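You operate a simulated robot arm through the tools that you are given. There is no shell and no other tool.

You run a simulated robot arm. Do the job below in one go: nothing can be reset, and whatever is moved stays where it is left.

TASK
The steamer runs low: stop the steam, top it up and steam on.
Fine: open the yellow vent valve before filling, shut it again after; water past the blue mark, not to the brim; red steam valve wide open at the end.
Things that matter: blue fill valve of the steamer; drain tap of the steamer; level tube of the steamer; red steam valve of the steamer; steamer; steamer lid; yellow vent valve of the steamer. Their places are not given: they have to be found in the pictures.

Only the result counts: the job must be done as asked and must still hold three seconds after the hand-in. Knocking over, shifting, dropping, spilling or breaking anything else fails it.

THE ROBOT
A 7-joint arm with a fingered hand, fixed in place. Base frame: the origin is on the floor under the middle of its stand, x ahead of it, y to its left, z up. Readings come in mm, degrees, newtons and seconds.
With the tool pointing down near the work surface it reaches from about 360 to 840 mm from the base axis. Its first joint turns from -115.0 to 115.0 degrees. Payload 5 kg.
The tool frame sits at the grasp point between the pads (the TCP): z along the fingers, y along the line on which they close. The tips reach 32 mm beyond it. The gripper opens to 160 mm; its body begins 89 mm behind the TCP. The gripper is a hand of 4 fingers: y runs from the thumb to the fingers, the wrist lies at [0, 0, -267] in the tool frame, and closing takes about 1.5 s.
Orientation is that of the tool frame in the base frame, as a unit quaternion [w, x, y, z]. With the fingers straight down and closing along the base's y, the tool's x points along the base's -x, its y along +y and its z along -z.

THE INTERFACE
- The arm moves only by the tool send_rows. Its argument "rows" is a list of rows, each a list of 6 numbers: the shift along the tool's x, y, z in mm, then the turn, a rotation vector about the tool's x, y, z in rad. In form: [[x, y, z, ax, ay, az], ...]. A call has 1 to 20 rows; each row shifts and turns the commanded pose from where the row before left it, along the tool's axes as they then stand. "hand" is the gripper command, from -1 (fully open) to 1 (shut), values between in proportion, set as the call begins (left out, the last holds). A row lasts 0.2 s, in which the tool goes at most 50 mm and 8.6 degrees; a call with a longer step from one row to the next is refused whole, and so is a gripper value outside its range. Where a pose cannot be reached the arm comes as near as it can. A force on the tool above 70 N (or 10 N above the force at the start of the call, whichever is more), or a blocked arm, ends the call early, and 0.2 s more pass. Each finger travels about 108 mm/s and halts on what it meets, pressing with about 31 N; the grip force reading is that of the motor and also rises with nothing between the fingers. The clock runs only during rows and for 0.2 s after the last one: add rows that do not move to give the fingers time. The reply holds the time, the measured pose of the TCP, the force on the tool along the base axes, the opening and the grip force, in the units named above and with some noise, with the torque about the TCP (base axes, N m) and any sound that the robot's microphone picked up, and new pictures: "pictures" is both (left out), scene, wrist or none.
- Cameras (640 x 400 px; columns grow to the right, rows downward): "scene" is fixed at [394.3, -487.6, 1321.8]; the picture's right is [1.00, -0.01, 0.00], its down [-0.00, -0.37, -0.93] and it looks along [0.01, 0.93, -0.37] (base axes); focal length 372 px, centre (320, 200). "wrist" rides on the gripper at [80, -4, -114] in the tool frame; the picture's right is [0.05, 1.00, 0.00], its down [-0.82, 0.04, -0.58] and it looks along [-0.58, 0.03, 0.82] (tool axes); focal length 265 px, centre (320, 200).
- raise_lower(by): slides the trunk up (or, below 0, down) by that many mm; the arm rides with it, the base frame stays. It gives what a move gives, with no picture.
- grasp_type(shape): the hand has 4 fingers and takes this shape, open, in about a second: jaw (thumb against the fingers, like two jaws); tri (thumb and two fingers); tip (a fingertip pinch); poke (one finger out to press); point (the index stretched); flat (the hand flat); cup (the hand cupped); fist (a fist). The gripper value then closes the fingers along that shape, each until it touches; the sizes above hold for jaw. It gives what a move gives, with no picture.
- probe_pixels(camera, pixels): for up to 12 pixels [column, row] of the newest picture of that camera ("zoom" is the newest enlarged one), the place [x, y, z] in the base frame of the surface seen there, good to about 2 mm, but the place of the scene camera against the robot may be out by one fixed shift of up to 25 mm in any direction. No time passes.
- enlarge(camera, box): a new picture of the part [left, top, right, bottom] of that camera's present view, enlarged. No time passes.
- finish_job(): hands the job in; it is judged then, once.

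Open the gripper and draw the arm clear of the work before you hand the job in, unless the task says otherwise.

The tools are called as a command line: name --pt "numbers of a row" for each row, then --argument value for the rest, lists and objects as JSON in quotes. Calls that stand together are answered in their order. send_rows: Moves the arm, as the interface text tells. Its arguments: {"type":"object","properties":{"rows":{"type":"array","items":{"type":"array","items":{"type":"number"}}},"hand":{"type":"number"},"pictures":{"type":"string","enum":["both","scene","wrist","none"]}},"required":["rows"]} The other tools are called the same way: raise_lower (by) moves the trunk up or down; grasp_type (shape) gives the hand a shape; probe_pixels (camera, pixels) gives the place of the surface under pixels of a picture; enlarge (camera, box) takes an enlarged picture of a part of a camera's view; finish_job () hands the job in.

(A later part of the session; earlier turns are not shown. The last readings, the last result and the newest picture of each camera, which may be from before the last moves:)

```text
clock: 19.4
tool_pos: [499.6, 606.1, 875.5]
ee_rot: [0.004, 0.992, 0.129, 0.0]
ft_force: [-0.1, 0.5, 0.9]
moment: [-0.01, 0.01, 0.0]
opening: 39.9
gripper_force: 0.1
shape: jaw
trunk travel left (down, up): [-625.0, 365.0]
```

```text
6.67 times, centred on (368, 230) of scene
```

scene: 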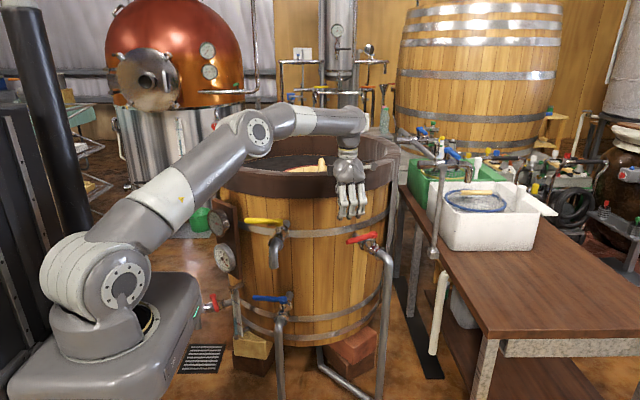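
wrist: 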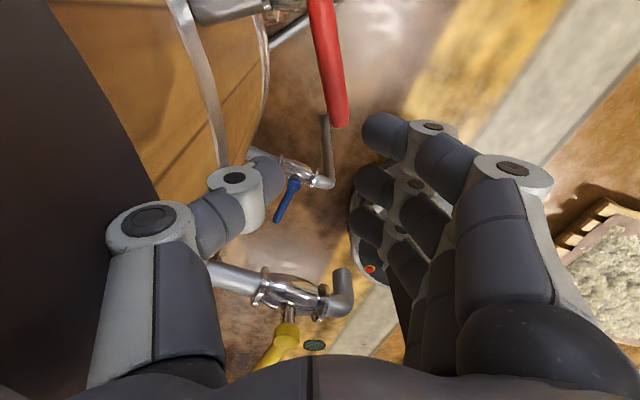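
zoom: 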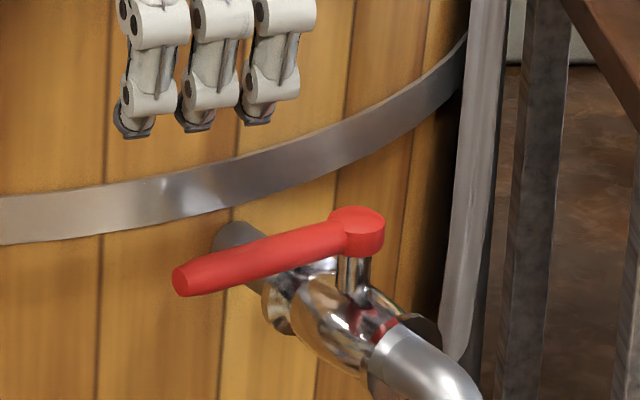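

Red is now crosswise: steam shut. Next I draw away from the tub and bring the hand in front of the yellow lever, yawed along it and tilted so the wrist leans away from the tub.

send_rows --pt "0 40 0 0 0 0" --pt "0 40 0 0 0 0" --pt "-40.6 -7.7 -7.5 0 0 0" --pt "-40.6 -7.7 -7.5 0 0 0" --pt "-40.6 -7.7 -7.5 0 0 0" --pt "-40.6 -7.7 -7.5 0 0 0" --pt "-40.6 -7.7 -7.5 0 0 0" --pt "-40.6 -7.7 -7.5 0 0 0" --pt "-40.6 -7.7 -7.5 0 0 0" --pt "-40.6 -7.7 -7.5 0 0 0" --pt "0 0 0 0 0 0.138" --pt "0 0 0 0 0 0.138" --pt "0 0 0 0 0 0.138" --pt "0 0 0 0.145 0 0" --pt "0 0 0 0.145 0 0" --pt "0 0 0 0.145 0 0" --pt "0 0 0 0 0 0" --hand 0.2 --pictures "both"

```text
clock: 23.0
tool_pos: [188.7, 508.3, 935.9]
ee_rot: [-0.212, 0.974, -0.075, 0.017]
ft_force: [-0.3, 0.6, -0.2]
moment: [0.03, 0.01, 0.0]
opening: 63.6
gripper_force: 0.2
shape: jaw
trunk travel left (down, up): [-625.0, 365.0]
```

scene: 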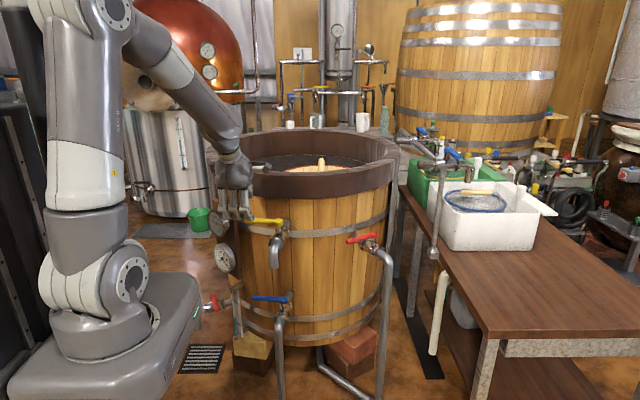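
wrist: 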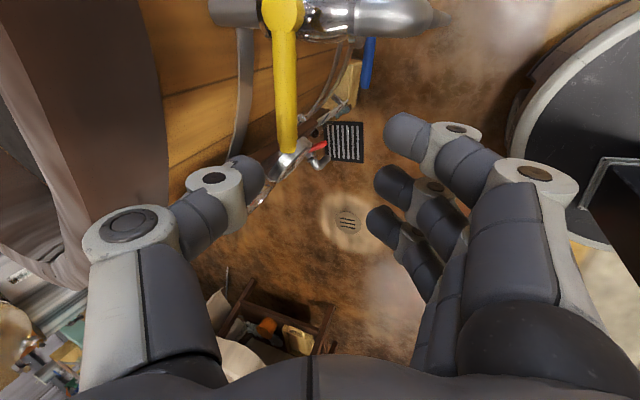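

The yellow lever is visible between the digits at (285,40)–(288,150). I probe it.

probe_pixels --camera "wrist" --pixels '[[284, 10], [286, 50], [286, 100], [288, 145], [276, 100], [296, 100], [245, 175], [390, 130], [380, 185], [372, 215], [330, 8], [420, 15]]'

```text
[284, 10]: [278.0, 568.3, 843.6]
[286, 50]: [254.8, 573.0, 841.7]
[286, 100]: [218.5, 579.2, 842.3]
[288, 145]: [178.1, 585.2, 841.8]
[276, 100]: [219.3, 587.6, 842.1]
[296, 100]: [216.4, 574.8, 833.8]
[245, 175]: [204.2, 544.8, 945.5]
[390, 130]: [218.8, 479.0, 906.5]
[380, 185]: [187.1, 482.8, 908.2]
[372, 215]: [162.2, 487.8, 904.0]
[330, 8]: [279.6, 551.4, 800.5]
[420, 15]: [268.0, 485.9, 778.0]
```

Lever axis: boss ≈(277,571), tip ≈(170,587), z≈833. I move over it and descend so the thumb goes behind it and the fingers in front.

send_rows --pt "-3.15 -30.4 13.9 0 0 0" --pt "-3.15 -30.4 13.9 0 0 0" --pt "-0.1 10 23.7 0 0 0" --pt "-0.1 10 23.7 0 0 0" --pt "-0.1 10 23.7 0 0 0" --pt "-0.1 10 23.7 0 0 0" --pt "0 0 0 0 0 0" --pictures "both"

```text
clock: 24.6
tool_pos: [194.9, 579.2, 834.5]
ee_rot: [-0.211, 0.974, -0.076, 0.017]
ft_force: [-0.5, 0.1, 0.2]
moment: [0.0, 0.0, 0.0]
opening: 63.7
gripper_force: 0.1
shape: jaw
trunk travel left (down, up): [-625.0, 365.0]
```

scene: 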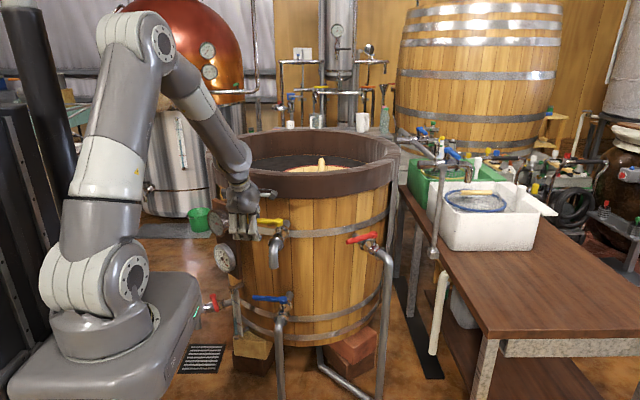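
wrist: 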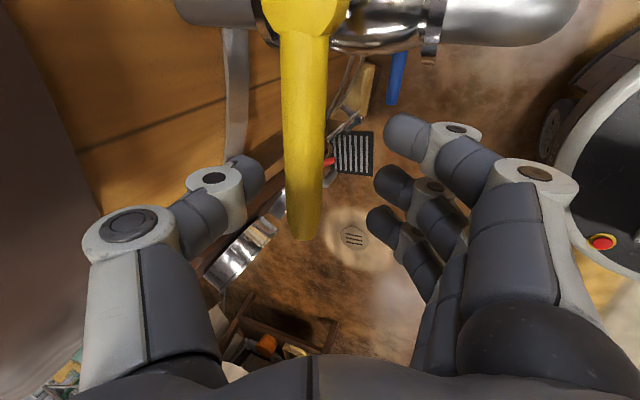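

The lever lies between thumb and fingers, free. I narrow the grip to 40 mm and begin the counter-clockwise arc (30°).

send_rows --pt "0 0 0 0 0 0" --pt "0 0 0 0 0 0" --pt "0.45 7.87 -3.59 -0.0285 -0.0436 -0.0956" --pt "0.45 7.97 -3.36 -0.0285 -0.0408 -0.0967" --pt "0.45 8.06 -3.13 -0.0285 -0.038 -0.0979" --pt "0.45 8.15 -2.9 -0.0285 -0.0352 -0.0989" --pt "0.45 8.23 -2.67 -0.0285 -0.0324 -0.0999" --hand 0.5 --pictures "both"

```text
clock: 26.2
tool_pos: [198.8, 535.6, 834.2]
ee_rot: [-0.138, 0.973, 0.183, -0.03]
ft_force: [1.1, 2.6, 0.8]
moment: [0.03, -0.02, -0.08]
opening: 41.2
gripper_force: 0.0
shape: jaw
trunk travel left (down, up): [-625.0, 365.0]
```

scene: 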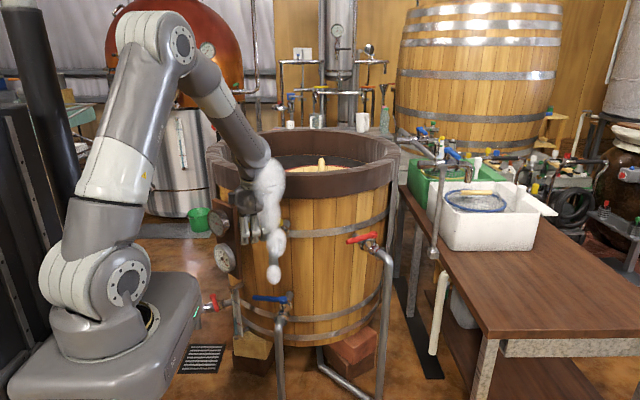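
wrist: 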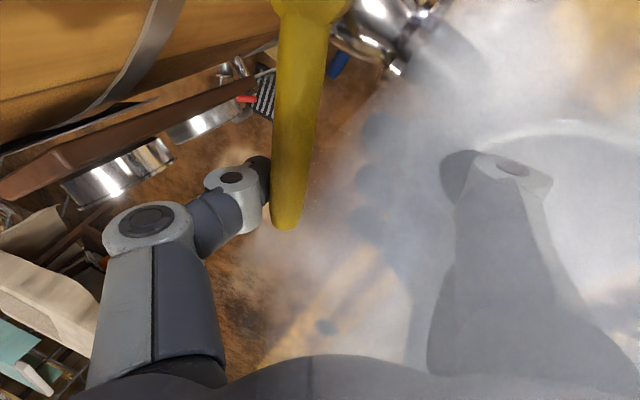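

Steam vents from the spout as the lever turns; force stays ~3 N. I continue the arc another 42°.

send_rows --pt "0.45 8.3 -2.43 -0.0285 -0.0296 -0.1008" --pt "0.45 8.37 -2.2 -0.0285 -0.0266 -0.1016" --pt "0.45 8.42 -1.96 -0.0285 -0.0238 -0.1023" --pt "0.45 8.48 -1.72 -0.0285 -0.0209 -0.1029" --pt "0.45 8.52 -1.48 -0.0285 -0.0179 -0.1035" --pt "0.45 8.56 -1.23 -0.0285 -0.015 -0.1039" --pt "0.45 8.59 -0.99 -0.0285 -0.012 -0.1043" --pictures "both"

```text
clock: 27.8
tool_pos: [240.5, 491.4, 831.9]
ee_rot: [-0.036, 0.85, 0.524, -0.032]
ft_force: [-2.5, 1.8, 1.6]
moment: [0.0, 0.02, -0.02]
opening: 41.5
gripper_force: 0.1
shape: jaw
trunk travel left (down, up): [-625.0, 365.0]
```

scene: 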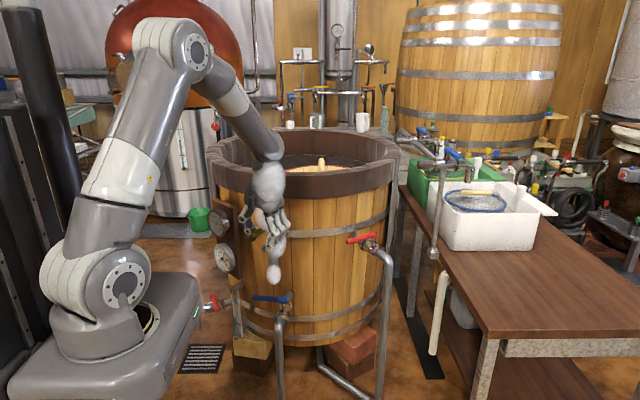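
wrist: 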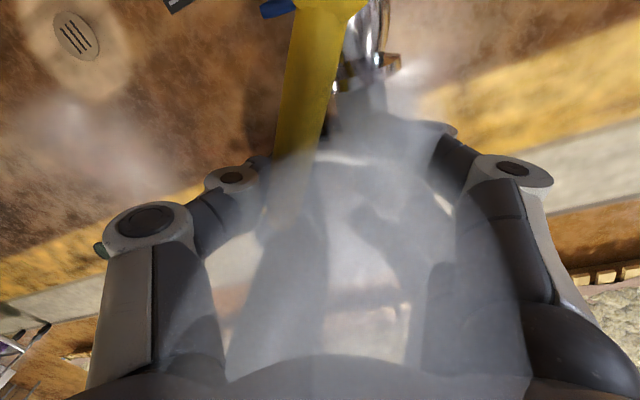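

Lever is at about 236°, target ≈ 261°. I continue 18° and then probe.

send_rows --pt "0.45 8.62 -0.74 -0.0285 -0.009 -0.1046" --pt "0.45 8.64 -0.5 -0.0285 -0.006 -0.1048" --pt "0.45 8.65 -0.26 -0.0285 -0.003 -0.105" --pt "0 0 0 0 0 0" --pictures "wrist"

probe_pixels --camera "wrist" --pixels '[[320, 15], [312, 70], [302, 120], [290, 170], [278, 205], [345, 30], [365, 90], [300, 150]]'

```text
clock: 28.8
tool_pos: [264.1, 484.7, 832.5]
ee_rot: [0.0, 0.758, 0.652, -0.011]
ft_force: [-1.8, 0.8, 2.3]
moment: [0.01, 0.01, -0.02]
opening: 41.2
gripper_force: 0.0
shape: jaw
trunk travel left (down, up): [-625.0, 365.0]
```

wrist: 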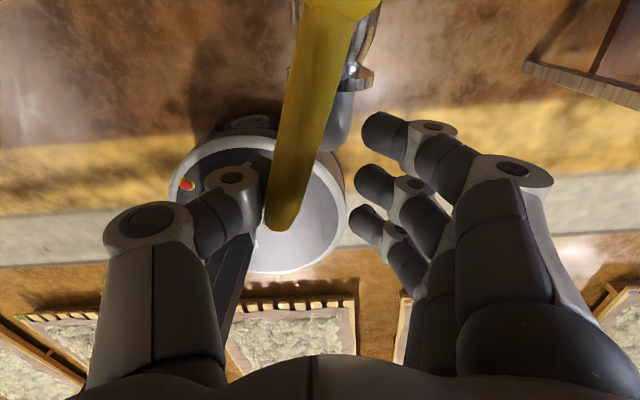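

```text
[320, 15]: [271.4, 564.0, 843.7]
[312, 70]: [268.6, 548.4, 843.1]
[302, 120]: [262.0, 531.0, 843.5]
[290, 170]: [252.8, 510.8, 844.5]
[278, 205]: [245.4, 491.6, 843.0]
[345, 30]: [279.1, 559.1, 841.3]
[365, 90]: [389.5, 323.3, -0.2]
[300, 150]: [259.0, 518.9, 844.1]
```

Lever is near 249°, about 12° short. I advance in 3° steps.

send_rows --pt "0.1 4.5 0 0 0 -0.052" --pt "0.1 4.5 0 0 0 -0.052" --pt "0.1 4.5 0 0 0 -0.052" --pt "0 0 0 0 0 0" --pictures "wrist"

probe_pixels --camera "wrist" --pixels '[[327, 15], [312, 70], [302, 120], [290, 170], [280, 205], [345, 30], [365, 80], [345, 120]]'

```text
clock: 29.8
tool_pos: [277.5, 482.2, 832.0]
ee_rot: [-0.001, 0.705, 0.709, -0.011]
ft_force: [-0.8, 0.4, 0.1]
moment: [0.03, 0.02, -0.03]
opening: 41.4
gripper_force: 0.1
shape: jaw
trunk travel left (down, up): [-625.0, 365.0]
```

wrist: 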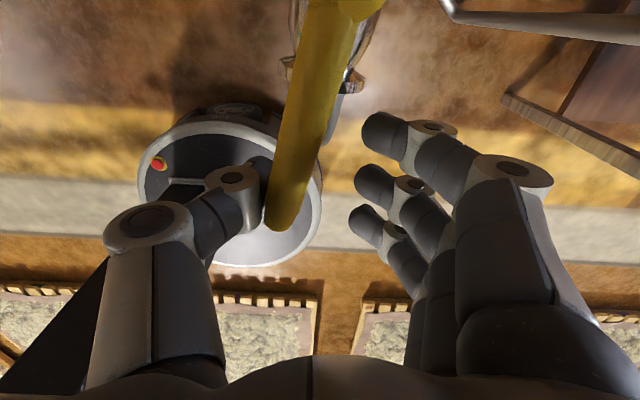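

```text
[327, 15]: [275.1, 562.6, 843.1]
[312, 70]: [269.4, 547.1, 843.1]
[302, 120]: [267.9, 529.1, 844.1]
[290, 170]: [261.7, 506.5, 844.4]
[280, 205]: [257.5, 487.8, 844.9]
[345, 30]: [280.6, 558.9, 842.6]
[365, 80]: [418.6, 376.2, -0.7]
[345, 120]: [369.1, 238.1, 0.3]
```

Lever near 256.5°. I continue in 3° steps towards the stop.

send_rows --pt "0.1 4.5 0 0 0 -0.052" --pt "0.1 4.5 0 0 0 -0.052" --pt "0 0 0 0 0 0" --pictures "wrist"

probe_pixels --camera "wrist" --pixels '[[330, 15], [312, 70], [302, 120], [290, 170], [282, 205], [345, 30], [335, 45]]'

```text
clock: 30.6
tool_pos: [285.9, 482.2, 832.4]
ee_rot: [-0.001, 0.668, 0.744, -0.01]
ft_force: [-2.1, 1.8, 0.1]
moment: [0.01, 0.02, -0.01]
opening: 41.2
gripper_force: 0.1
shape: jaw
trunk travel left (down, up): [-625.0, 365.0]
```

wrist: 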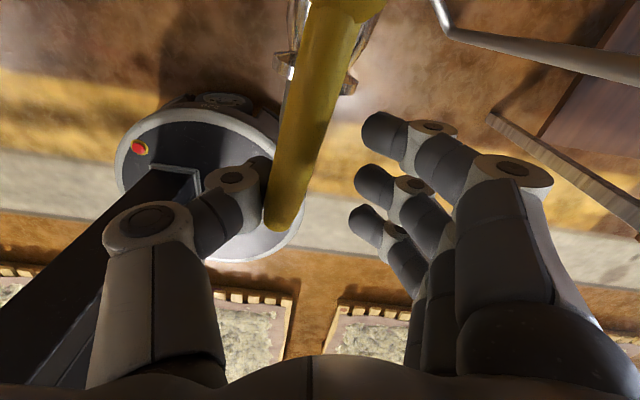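

```text
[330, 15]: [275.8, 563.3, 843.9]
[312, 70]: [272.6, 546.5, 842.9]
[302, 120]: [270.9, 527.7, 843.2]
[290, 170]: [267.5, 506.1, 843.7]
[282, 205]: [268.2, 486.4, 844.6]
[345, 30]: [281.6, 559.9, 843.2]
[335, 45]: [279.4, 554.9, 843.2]
```

The lever now covers the pipe evenly. One more small step to confirm the stop.

send_rows --pt "0 4 0 0 0 -0.03" --pt "0 2 0 0 0 0" --pt "0 0 0 0 0 0" --pictures "wrist"

enlarge --camera "wrist" --box '[220, 0, 420, 240]'

```text
clock: 31.4
tool_pos: [290.9, 483.4, 832.3]
ee_rot: [-0.001, 0.656, 0.755, -0.01]
ft_force: [-10.1, 0.9, 2.5]
moment: [-0.01, 0.01, -0.15]
opening: 44.9
gripper_force: 0.1
shape: jaw
trunk travel left (down, up): [-625.0, 365.0]
```

wrist: 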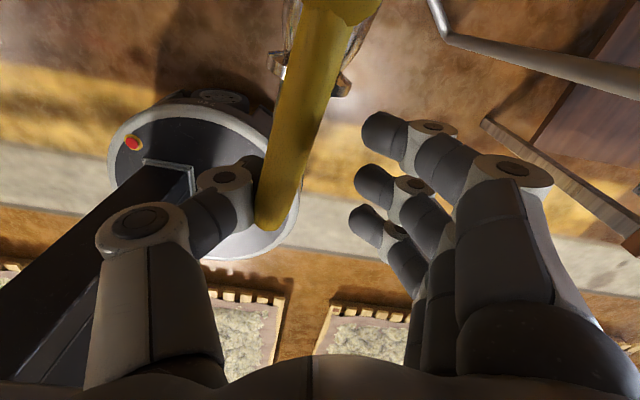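

```text
1.67 times, centred on (320, 120) of wrist
```

zoom: 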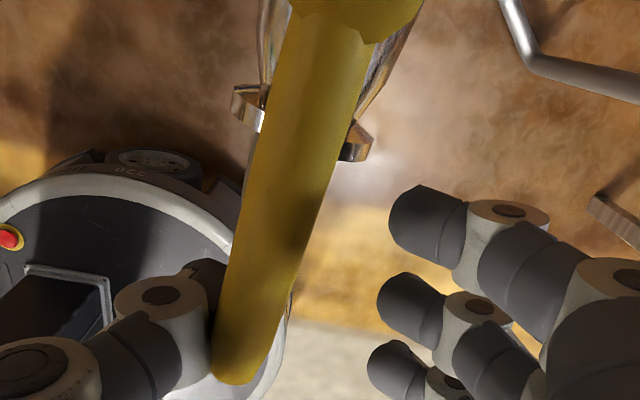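

Force rose to 10 N with the thumb pushed back: the yellow vent is at its open stop. I back off, lift clear, move left, and yaw back for the blue valve.

send_rows --pt "0 -6 0 0 0 0" --pt "0 -6 0 0 0 0" --pt "0 0 -20 0 0 0" --pt "0 0 -40 0 0 0" --pt "0 0 -40 0 0 0" --pt "0 -40 0 0 0 0" --pt "0 -40 0 0 0 0" --pt "0 -40 0 0 0 0" --pt "0 -40 0 0 0 0" --pt "0 0 0 0 0 0" --pictures "both"

enlarge --camera "scene" --box '[190, 200, 318, 280]'

enlarge --camera "scene" --box '[215, 275, 263, 345]'

```text
clock: 33.6
tool_pos: [123.4, 463.5, 936.1]
ee_rot: [-0.001, 0.657, 0.754, -0.011]
ft_force: [-1.0, 0.2, -0.7]
moment: [0.01, 0.0, 0.07]
opening: 40.4
gripper_force: 0.1
shape: jaw
trunk travel left (down, up): [-625.0, 365.0]
```

scene: 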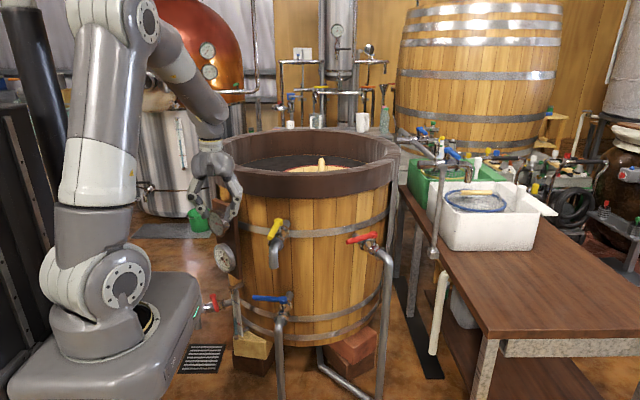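
wrist: 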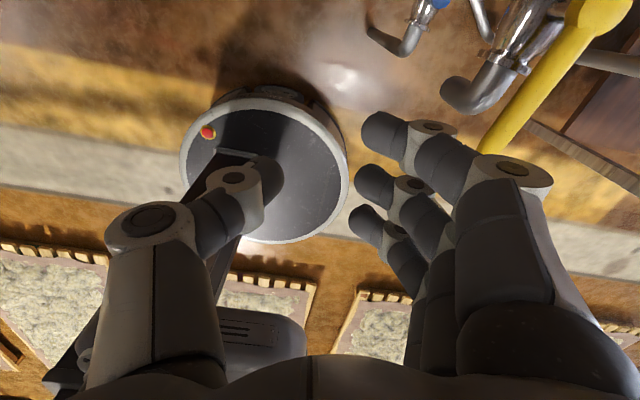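

```text
5.00 times, centred on (254, 240) of scene
```

zoom: 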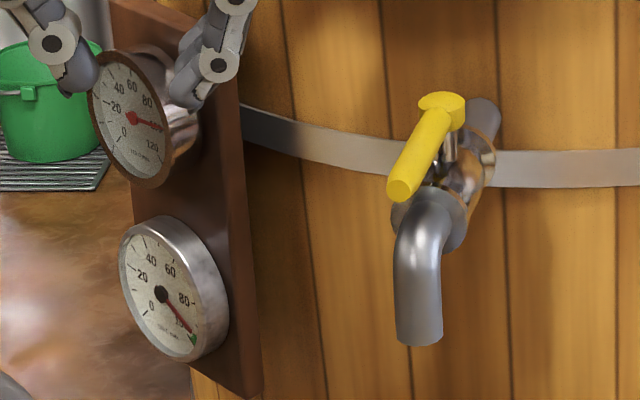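

```text
5.71 times, centred on (239, 310) of scene
```

zoom: 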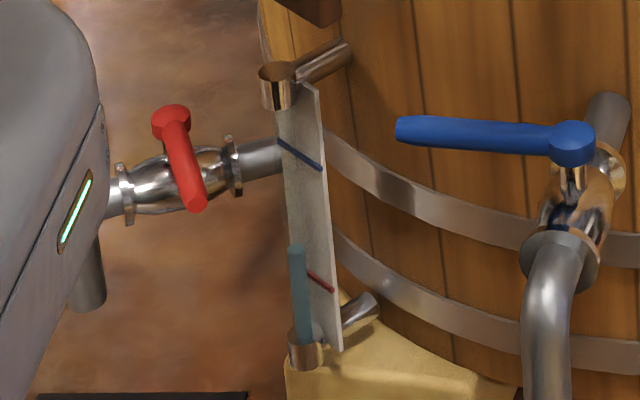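

Yellow lies along its pipe, open; the level tube still shows water at zoom (297,250), below the blue mark. I yaw back and move to the left of the blue lever, then lower the trunk.

send_rows --pt "0 0 0 0 0 0.1423" --pt "0 0 0 0 0 0.1423" --pt "0 0 0 0 0 0.1423" --pt "0 0 0 0 0 0.1423" --pt "0 0 0 0 0 0.1423" --pt "0 0 0 0 0 0.1423" --pt "0 0 0 0 0 0.1423" --pt "0 0 0 0 0 0.1423" --pt "0 0 0 0 0 0.1423" --pt "0 0 0 0 0 0.1423" --pt "0 0 0 0 0 0.1423" --pt "0 0 0 0 0 0.1423" --pt "0 0 0 0 0 0.1423" --pt "-12 -37.3 0 0 0 0" --pt "-12 -37.3 0 0 0 0" --pt "-12 -37.3 0 0 0 0" --pt "0 0 0 0 0 0" --hand 0.2 --pictures "none"

raise_lower --by -290

send_rows --pt "0 0 0 0 0 0" --pictures "both"

```text
clock: 37.2
tool_pos: [104.1, 579.2, 934.1]
ee_rot: [0.008, 0.998, -0.069, -0.008]
ft_force: [-0.7, 1.2, -0.1]
moment: [0.01, 0.01, 0.0]
opening: 63.6
gripper_force: 0.1
shape: jaw
trunk travel left (down, up): [-625.0, 365.0]
```

```text
clock: 40.1
tool_pos: [103.6, 579.4, 645.2]
ee_rot: [0.007, 0.998, -0.07, -0.007]
ft_force: [-0.7, 1.1, -0.2]
moment: [-0.02, 0.0, 0.0]
opening: 63.4
gripper_force: 0.1
shape: jaw
trunk travel left (down, up): [-335.0, 655.0]
```

```text
clock: 40.5
tool_pos: [104.2, 578.8, 644.3]
ee_rot: [0.007, 0.998, -0.07, -0.007]
ft_force: [0.7, -0.6, -0.2]
moment: [0.01, -0.02, 0.0]
opening: 63.4
gripper_force: 0.0
shape: jaw
trunk travel left (down, up): [-335.0, 655.0]
```

scene: 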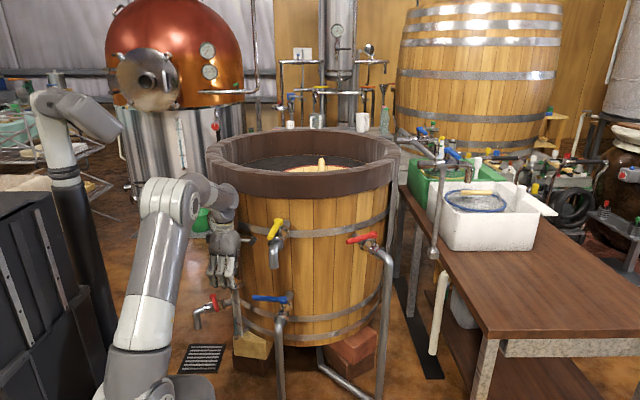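
wrist: 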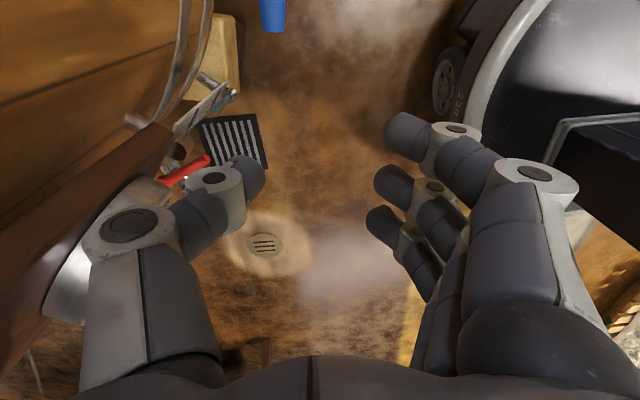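

The hand hangs left of the blue lever and the tube at (238,310) stays visible in the scene view. I tilt the tool by 52° so the wrist leans back from the tub.

send_rows --pt "0 0 0 0.13 0 0" --pt "0 0 0 0.13 0 0" --pt "0 0 0 0.13 0 0" --pt "0 0 0 0.13 0 0" --pt "0 0 0 0.13 0 0" --pt "0 0 0 0.13 0 0" --pt "0 0 0 0.13 0 0" --pt "0 0 0 0 0 0" --pictures "both"

```text
clock: 42.4
tool_pos: [104.6, 577.8, 645.3]
ee_rot: [-0.432, 0.899, -0.065, 0.024]
ft_force: [0.7, -0.6, 0.1]
moment: [0.0, 0.01, 0.02]
opening: 63.4
gripper_force: 0.0
shape: jaw
trunk travel left (down, up): [-335.0, 655.0]
```

scene: 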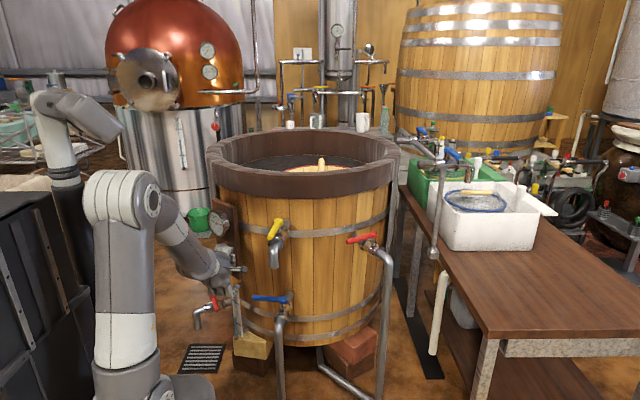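
wrist: 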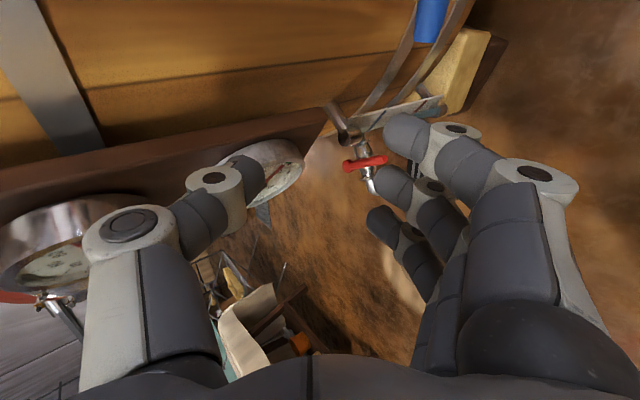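

Orientation is good. I move to about 120 mm back from the blue lever along the tool axis and look.

send_rows --pt "28.5 23.9 -6.5 0 0 0" --pt "28.5 23.9 -6.5 0 0 0" --pt "28.5 23.9 -6.5 0 0 0" --pt "0 0 0 0 0 0" --pictures "both"

```text
clock: 43.4
tool_pos: [179.2, 507.9, 599.5]
ee_rot: [-0.433, 0.899, -0.066, 0.023]
ft_force: [0.3, -0.3, -0.4]
moment: [0.02, 0.01, 0.0]
opening: 63.8
gripper_force: 0.0
shape: jaw
trunk travel left (down, up): [-335.0, 655.0]
```

scene: 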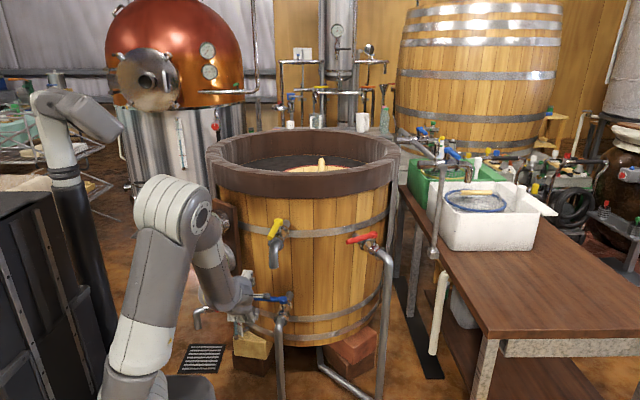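
wrist: 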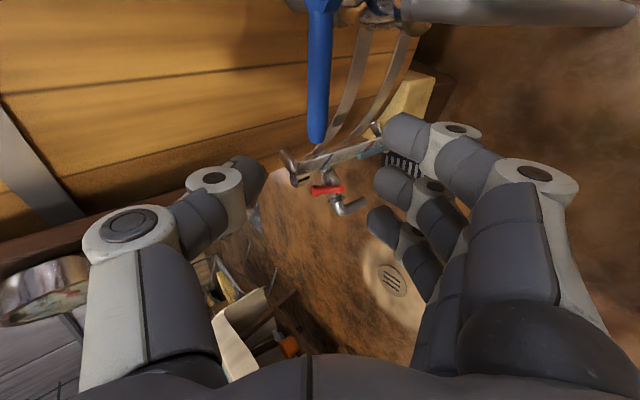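

The blue lever shows at (320,10)–(316,140); the level tube is also in the wrist view at (340,165). I probe both.

probe_pixels --camera "wrist" --pixels '[[320, 8], [319, 50], [317, 90], [316, 135], [308, 90], [326, 90], [300, 180], [345, 160], [372, 150], [360, 12], [450, 12], [390, 130]]'

enlarge --camera "wrist" --box '[270, 100, 430, 220]'

```text
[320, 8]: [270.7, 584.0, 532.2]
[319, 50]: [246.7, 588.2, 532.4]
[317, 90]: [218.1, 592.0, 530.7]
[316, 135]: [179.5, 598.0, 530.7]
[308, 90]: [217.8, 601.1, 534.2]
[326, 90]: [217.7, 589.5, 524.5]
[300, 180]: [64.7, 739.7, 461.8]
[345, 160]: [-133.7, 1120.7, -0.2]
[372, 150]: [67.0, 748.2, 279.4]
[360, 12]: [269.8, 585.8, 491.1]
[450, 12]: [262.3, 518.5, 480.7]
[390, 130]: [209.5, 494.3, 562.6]
```

```text
3.33 times, centred on (350, 160) of wrist
```

zoom: 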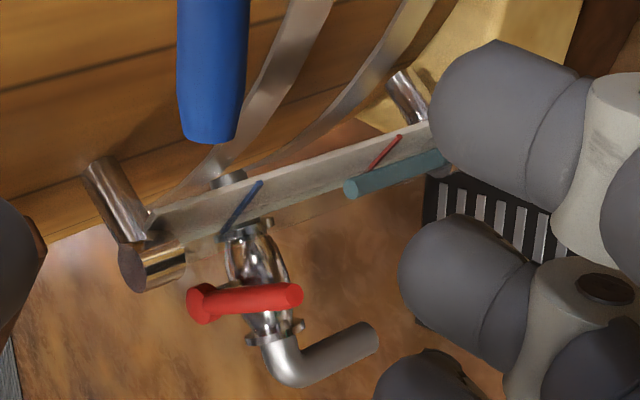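

Lever axis is about (277,591)→(172,605) at z≈525. I check the lower end of the yellow spout for clearance and advance along the tool axis to straddle the lever.

probe_pixels --camera "scene" --pixels '[[273, 262], [273, 266], [273, 268], [270, 266], [276, 266]]'

send_rows --pt "1.1 -0.75 30.5 0 0 0" --pt "1.1 -0.75 30.5 0 0 0" --pt "1.1 -0.75 30.5 0 0 0" --pt "1.1 -0.75 30.5 0 0 0" --pt "0 0 0 0 0 0" --pictures "both"

```text
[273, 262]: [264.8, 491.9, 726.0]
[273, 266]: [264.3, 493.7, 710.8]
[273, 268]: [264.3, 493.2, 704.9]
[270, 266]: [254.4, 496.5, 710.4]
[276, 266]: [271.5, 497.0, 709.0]
```

```text
clock: 44.5
tool_pos: [196.8, 602.1, 524.9]
ee_rot: [-0.432, 0.899, -0.066, 0.024]
ft_force: [-0.3, -0.7, 0.3]
moment: [-0.04, -0.01, 0.01]
opening: 63.7
gripper_force: 0.0
shape: jaw
trunk travel left (down, up): [-335.0, 655.0]
```

scene: 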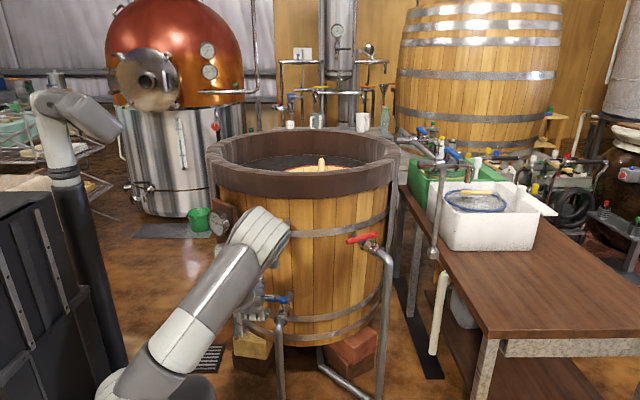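
wrist: 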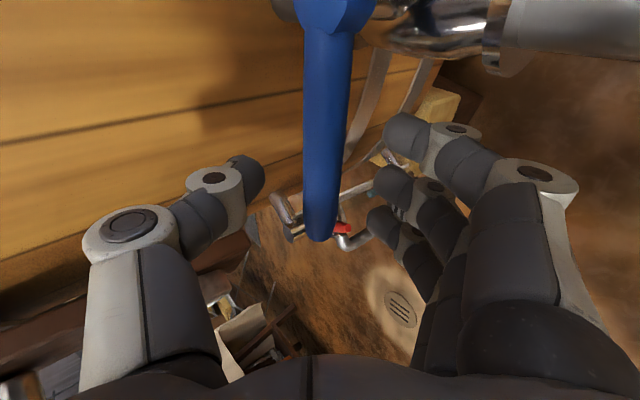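

The elbow now appears in front of the yellow valve at scene (262,235); I check its actual distance before turning.

probe_pixels --camera "scene" --pixels '[[262, 215], [280, 232], [265, 245], [240, 260], [265, 285], [250, 300], [255, 275], [200, 310]]'

enlarge --camera "scene" --box '[200, 200, 320, 340]'

```text
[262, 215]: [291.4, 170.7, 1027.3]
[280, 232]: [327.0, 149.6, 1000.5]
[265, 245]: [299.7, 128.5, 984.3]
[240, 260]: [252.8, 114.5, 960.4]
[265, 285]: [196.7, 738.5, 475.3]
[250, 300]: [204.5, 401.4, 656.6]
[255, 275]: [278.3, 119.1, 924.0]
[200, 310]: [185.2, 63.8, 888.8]
```

```text
2.86 times, centred on (260, 270) of scene
```

zoom: 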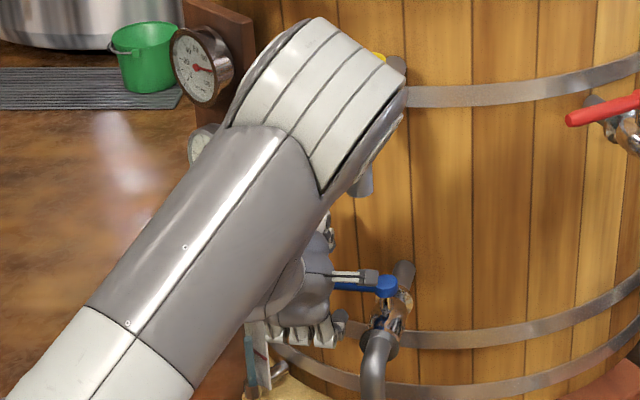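

The elbow is well forward of the yellow valve (y≈150–250), no conflict. I narrow the grip and start turning the blue lever counter-clockwise with a roll about the tool axis.

send_rows --pt "0 0 0 0 0 0" --pt "0 0 0 0 0 0" --pt "0.41 5.27 -6.58 0 0 -0.105" --pt "0.79 5.33 -6.55 0 0 -0.105" --pt "1.09 5.45 -6.41 0 0 -0.105" --pt "1.37 5.62 -6.2 0 0 -0.105" --pt "1.61 5.84 -5.93 0 0 -0.105" --pt "1.8 6.12 -5.59 0 0 -0.105" --pt "1.93 6.43 -5.19 0 0 -0.105" --hand 0.5 --pictures "both"

```text
clock: 46.5
tool_pos: [209.5, 546.2, 525.8]
ee_rot: [-0.394, 0.863, 0.262, 0.177]
ft_force: [-3.1, 1.5, 6.9]
moment: [0.19, 0.13, 0.08]
opening: 44.0
gripper_force: 0.0
shape: jaw
trunk travel left (down, up): [-335.0, 655.0]
```

scene: 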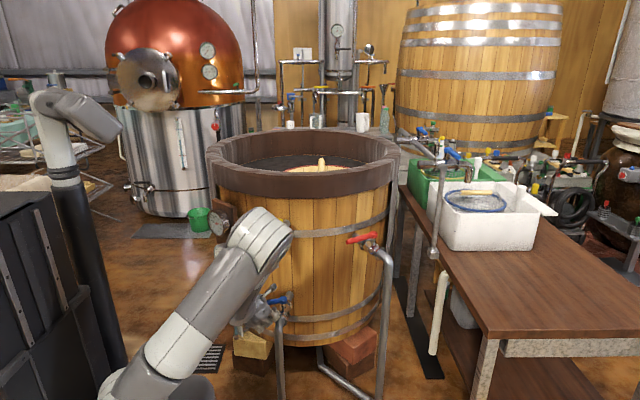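
wrist: 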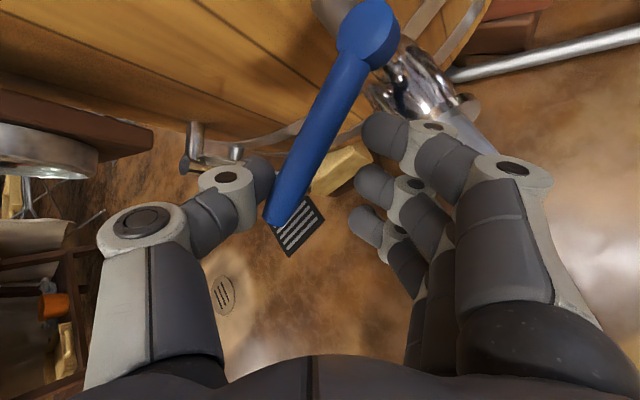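

The lever turns with the thumb near its end, force 8 N. I probe the lever's present angle.

probe_pixels --camera "wrist" --pixels '[[370, 25], [350, 70], [325, 120], [300, 170], [280, 210], [265, 170], [375, 125], [370, 185], [237, 155], [215, 158]]'

enlarge --camera "wrist" --box '[150, 80, 400, 260]'

```text
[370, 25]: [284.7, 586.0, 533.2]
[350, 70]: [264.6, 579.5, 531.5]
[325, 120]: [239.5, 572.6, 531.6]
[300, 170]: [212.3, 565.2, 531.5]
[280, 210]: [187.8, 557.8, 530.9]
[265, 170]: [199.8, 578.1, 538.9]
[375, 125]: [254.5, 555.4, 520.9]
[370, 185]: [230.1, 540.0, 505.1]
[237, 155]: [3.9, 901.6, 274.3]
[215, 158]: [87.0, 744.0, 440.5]
```

```text
2.22 times, centred on (275, 170) of wrist
```

zoom: 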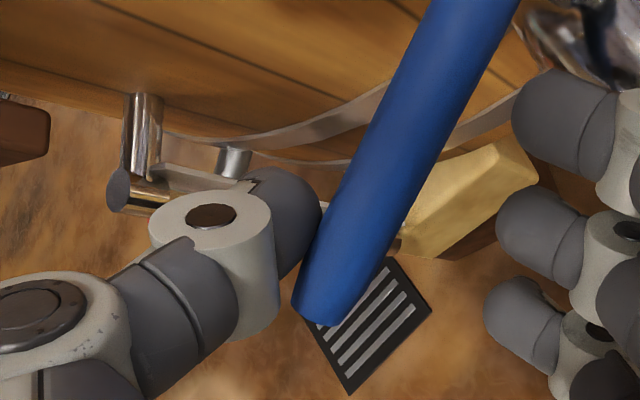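

Lever at 196°, TCP ahead at 214°; contact is sound. I continue the arc.

send_rows --pt "1.98 6.75 -4.73 0 0 -0.105" --pt "1.98 7.08 -4.22 0 0 -0.105" --pt "1.9 7.41 -3.67 0 0 -0.105" --pt "1.76 7.71 -3.06 0 0 -0.105" --pt "1.56 7.97 -2.43 0 0 -0.105" --pictures "both"

probe_pixels --camera "wrist" --pixels '[[350, 30], [340, 70], [325, 120], [300, 170], [280, 210]]'

```text
clock: 47.8
tool_pos: [238.4, 516.7, 526.1]
ee_rot: [-0.335, 0.764, 0.478, 0.274]
ft_force: [-9.7, -2.3, 8.5]
moment: [-0.19, 0.24, -0.12]
opening: 41.4
gripper_force: 0.1
shape: jaw
trunk travel left (down, up): [-335.0, 655.0]
```

scene: 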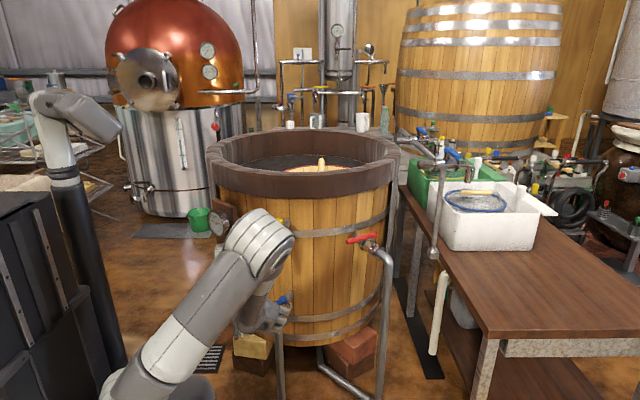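
wrist: 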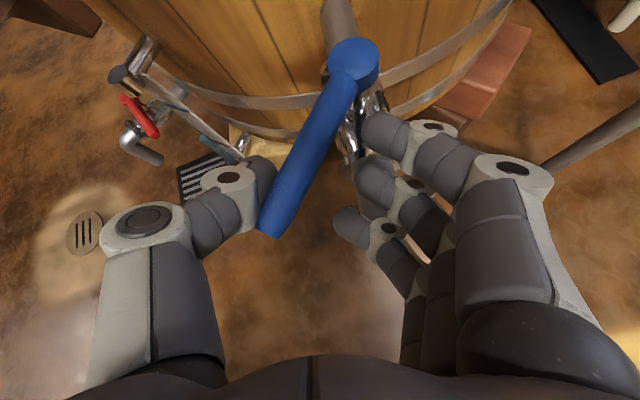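

```text
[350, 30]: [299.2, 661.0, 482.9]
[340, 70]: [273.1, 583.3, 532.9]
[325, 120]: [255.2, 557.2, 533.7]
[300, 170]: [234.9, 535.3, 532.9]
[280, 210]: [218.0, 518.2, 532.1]
```

Lever at 226°, and the level tube is now visible in the wrist view at (190,105). I continue, lifting slightly to clear the pipe, and zoom on the tube.

send_rows --pt "3.15 7.56 -3.34 0 0 -0.105" --pt "2.91 7.9 -2.67 0 0 -0.105" --pt "2.64 8.2 -1.97 0 0 -0.105" --pt "0.36 8.46 0.27 0 0 0" --pictures "both"

enlarge --camera "wrist" --box '[40, 0, 280, 180]'

probe_pixels --camera "wrist" --pixels '[[345, 60], [335, 90], [322, 120], [300, 170], [285, 210]]'

```text
clock: 48.8
tool_pos: [274.4, 510.6, 531.3]
ee_rot: [-0.287, 0.681, 0.591, 0.322]
ft_force: [-2.7, -1.9, -2.4]
moment: [-0.01, 0.03, 0.11]
opening: 42.9
gripper_force: 0.0
shape: jaw
trunk travel left (down, up): [-335.0, 655.0]
```

scene: 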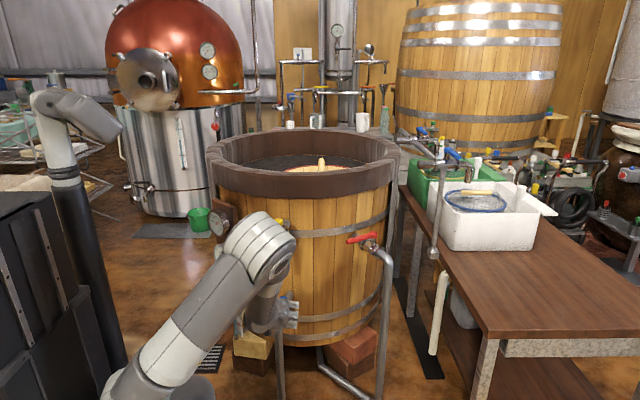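
wrist: 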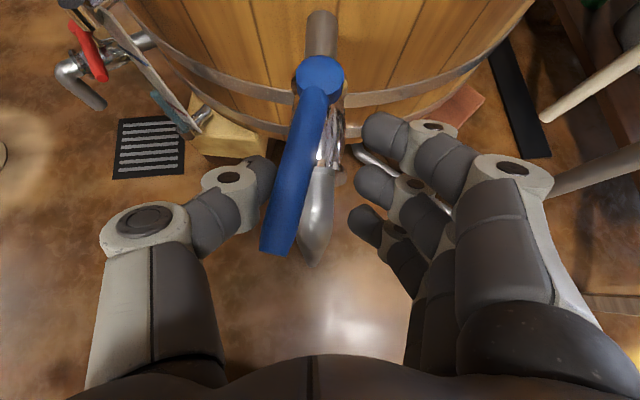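

```text
2.22 times, centred on (160, 90) of wrist
```

zoom: 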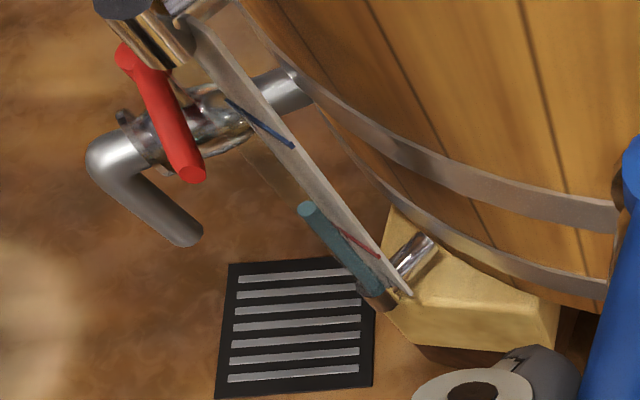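

```text
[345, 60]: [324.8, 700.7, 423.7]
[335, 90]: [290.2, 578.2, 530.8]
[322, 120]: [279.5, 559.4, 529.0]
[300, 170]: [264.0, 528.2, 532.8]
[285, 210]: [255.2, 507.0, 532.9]
```

Lever at ~246°. The tube is clearly visible with water top at zoom (307,208) and blue mark at (255,120). I probe the level, then wait a second to see the rate.

probe_pixels --camera "zoom" --pixels '[[307, 210], [310, 220], [320, 235], [230, 102], [290, 145], [345, 232], [130, 25]]'

send_rows --pt "0 0 0 0 0 0" --pt "0 0 0 0 0 0" --pt "0 0 0 0 0 0" --pictures "wrist"

enlarge --camera "wrist" --box '[40, 0, 280, 180]'

```text
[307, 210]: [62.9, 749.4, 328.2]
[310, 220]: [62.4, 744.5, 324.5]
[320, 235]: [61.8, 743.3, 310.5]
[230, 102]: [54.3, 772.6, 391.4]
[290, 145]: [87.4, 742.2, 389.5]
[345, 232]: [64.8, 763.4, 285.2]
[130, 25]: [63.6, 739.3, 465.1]
```

```text
clock: 49.5
tool_pos: [273.5, 510.4, 532.2]
ee_rot: [-0.288, 0.681, 0.591, 0.323]
ft_force: [-1.4, 0.0, -2.5]
moment: [-0.04, -0.04, 0.05]
opening: 41.8
gripper_force: 0.1
shape: jaw
trunk travel left (down, up): [-335.0, 655.0]
```

wrist: 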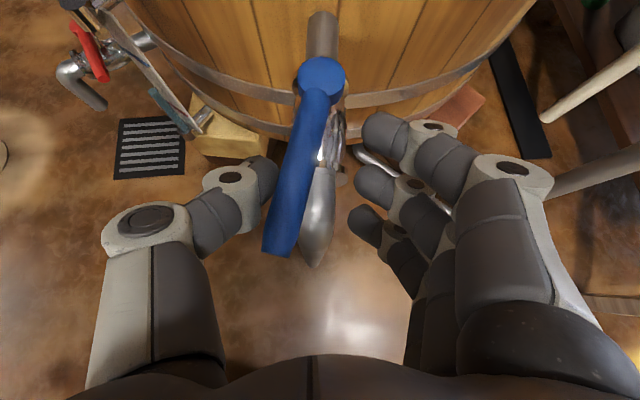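

```text
2.22 times, centred on (160, 90) of wrist
```

zoom: 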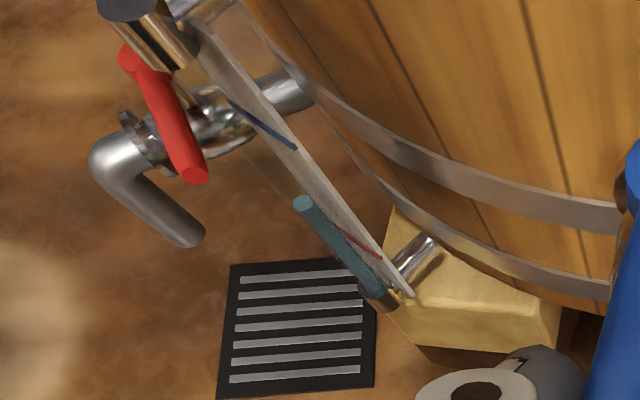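

The level rises slowly (now ~330, blue mark at ~390, tube top ~465). I hold here and measure the rate.

send_rows --pt "0 0 0 0 0 0" --pt "0 0 0 0 0 0" --pt "0 0 0 0 0 0" --pt "0 0 0 0 0 0" --pt "0 0 0 0 0 0" --pt "0 0 0 0 0 0" --pt "0 0 0 0 0 0" --pt "0 0 0 0 0 0" --pictures "both"

enlarge --camera "wrist" --box '[60, 0, 220, 140]'

```text
clock: 51.4
tool_pos: [273.8, 510.6, 532.4]
ee_rot: [-0.288, 0.681, 0.591, 0.323]
ft_force: [-1.8, -1.0, -2.2]
moment: [-0.05, -0.02, 0.02]
opening: 41.0
gripper_force: 0.1
shape: jaw
trunk travel left (down, up): [-335.0, 655.0]
```

scene: 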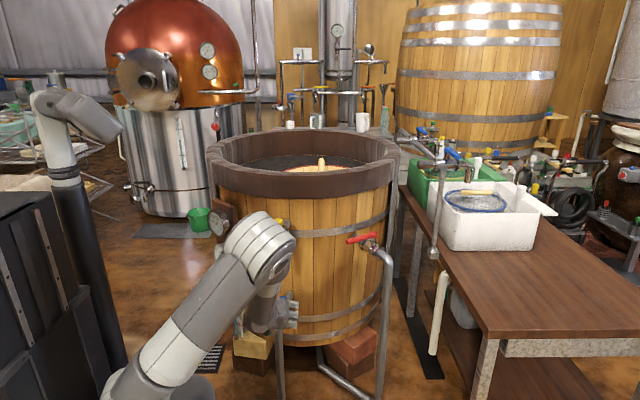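
wrist: 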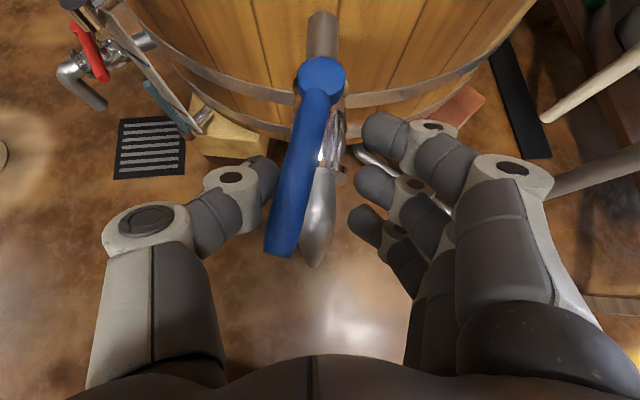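

```text
2.86 times, centred on (140, 70) of wrist
```

zoom: 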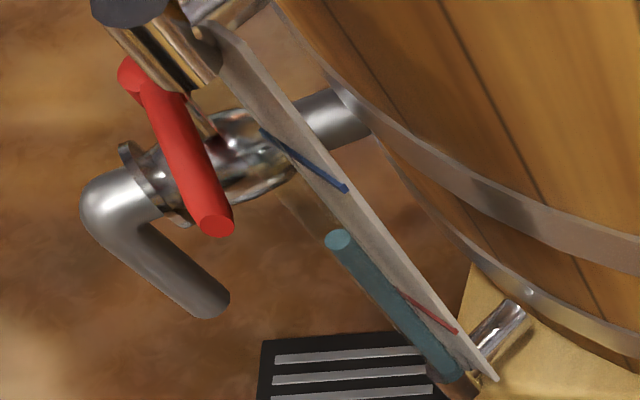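

I probe the water top at zoom (338,240) to get the rate.

probe_pixels --camera "zoom" --pixels '[[338, 238], [342, 246], [348, 256], [262, 132], [345, 188], [130, 10]]'

send_rows --pt "0 0 0 0 0 0" --pt "0 0 0 0 0 0" --pt "0 0 0 0 0 0" --pt "0 0 0 0 0 0" --pt "0 0 0 0 0 0" --pt "0 0 0 0 0 0" --pt "0 0 0 0 0 0" --pt "0 0 0 0 0 0" --pt "0 0 0 0 0 0" --pt "0 0 0 0 0 0" --pt "0 0 0 0 0 0" --pt "0 0 0 0 0 0" --pt "0 0 0 0 0 0" --pt "0 0 0 0 0 0" --pictures "both"

enlarge --camera "wrist" --box '[60, 0, 220, 140]'

```text
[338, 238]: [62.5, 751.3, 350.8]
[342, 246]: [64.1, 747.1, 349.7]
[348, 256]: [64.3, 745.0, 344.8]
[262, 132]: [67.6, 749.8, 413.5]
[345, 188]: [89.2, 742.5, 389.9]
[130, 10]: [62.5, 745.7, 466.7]
```

```text
clock: 54.4
tool_pos: [274.5, 510.3, 532.8]
ee_rot: [-0.287, 0.681, 0.591, 0.323]
ft_force: [-1.1, -0.2, -1.1]
moment: [-0.08, -0.01, 0.02]
opening: 41.3
gripper_force: 0.0
shape: jaw
trunk travel left (down, up): [-335.0, 655.0]
```

scene: 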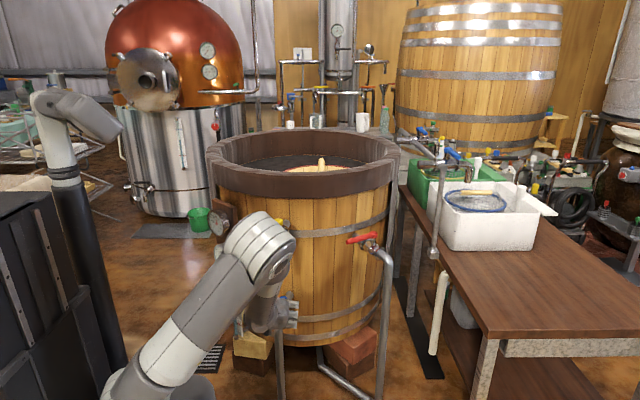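
wrist: 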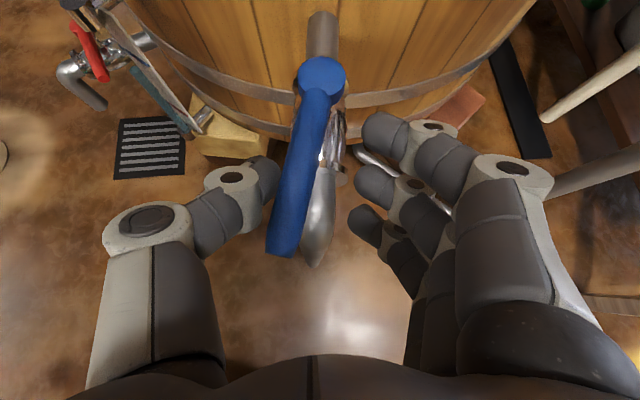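

```text
2.86 times, centred on (140, 70) of wrist
```

zoom: 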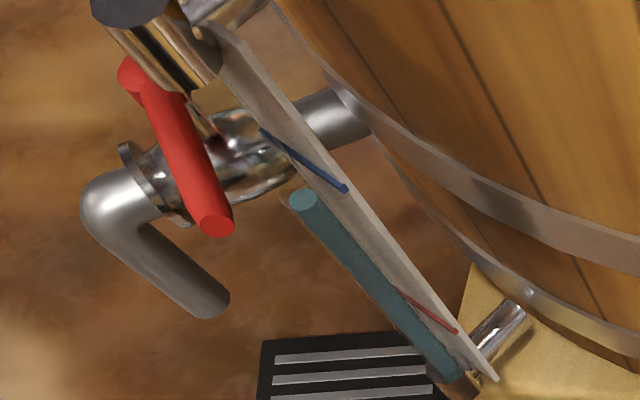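

Rate is about 8 mm/s. I probe the water top at zoom (303,199) for the present level.

probe_pixels --camera "zoom" --pixels '[[303, 197], [306, 204], [312, 214], [270, 137], [335, 182]]'

```text
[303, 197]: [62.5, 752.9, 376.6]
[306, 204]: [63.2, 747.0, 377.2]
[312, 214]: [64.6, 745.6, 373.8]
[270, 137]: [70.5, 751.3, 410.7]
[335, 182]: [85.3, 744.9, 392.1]
```

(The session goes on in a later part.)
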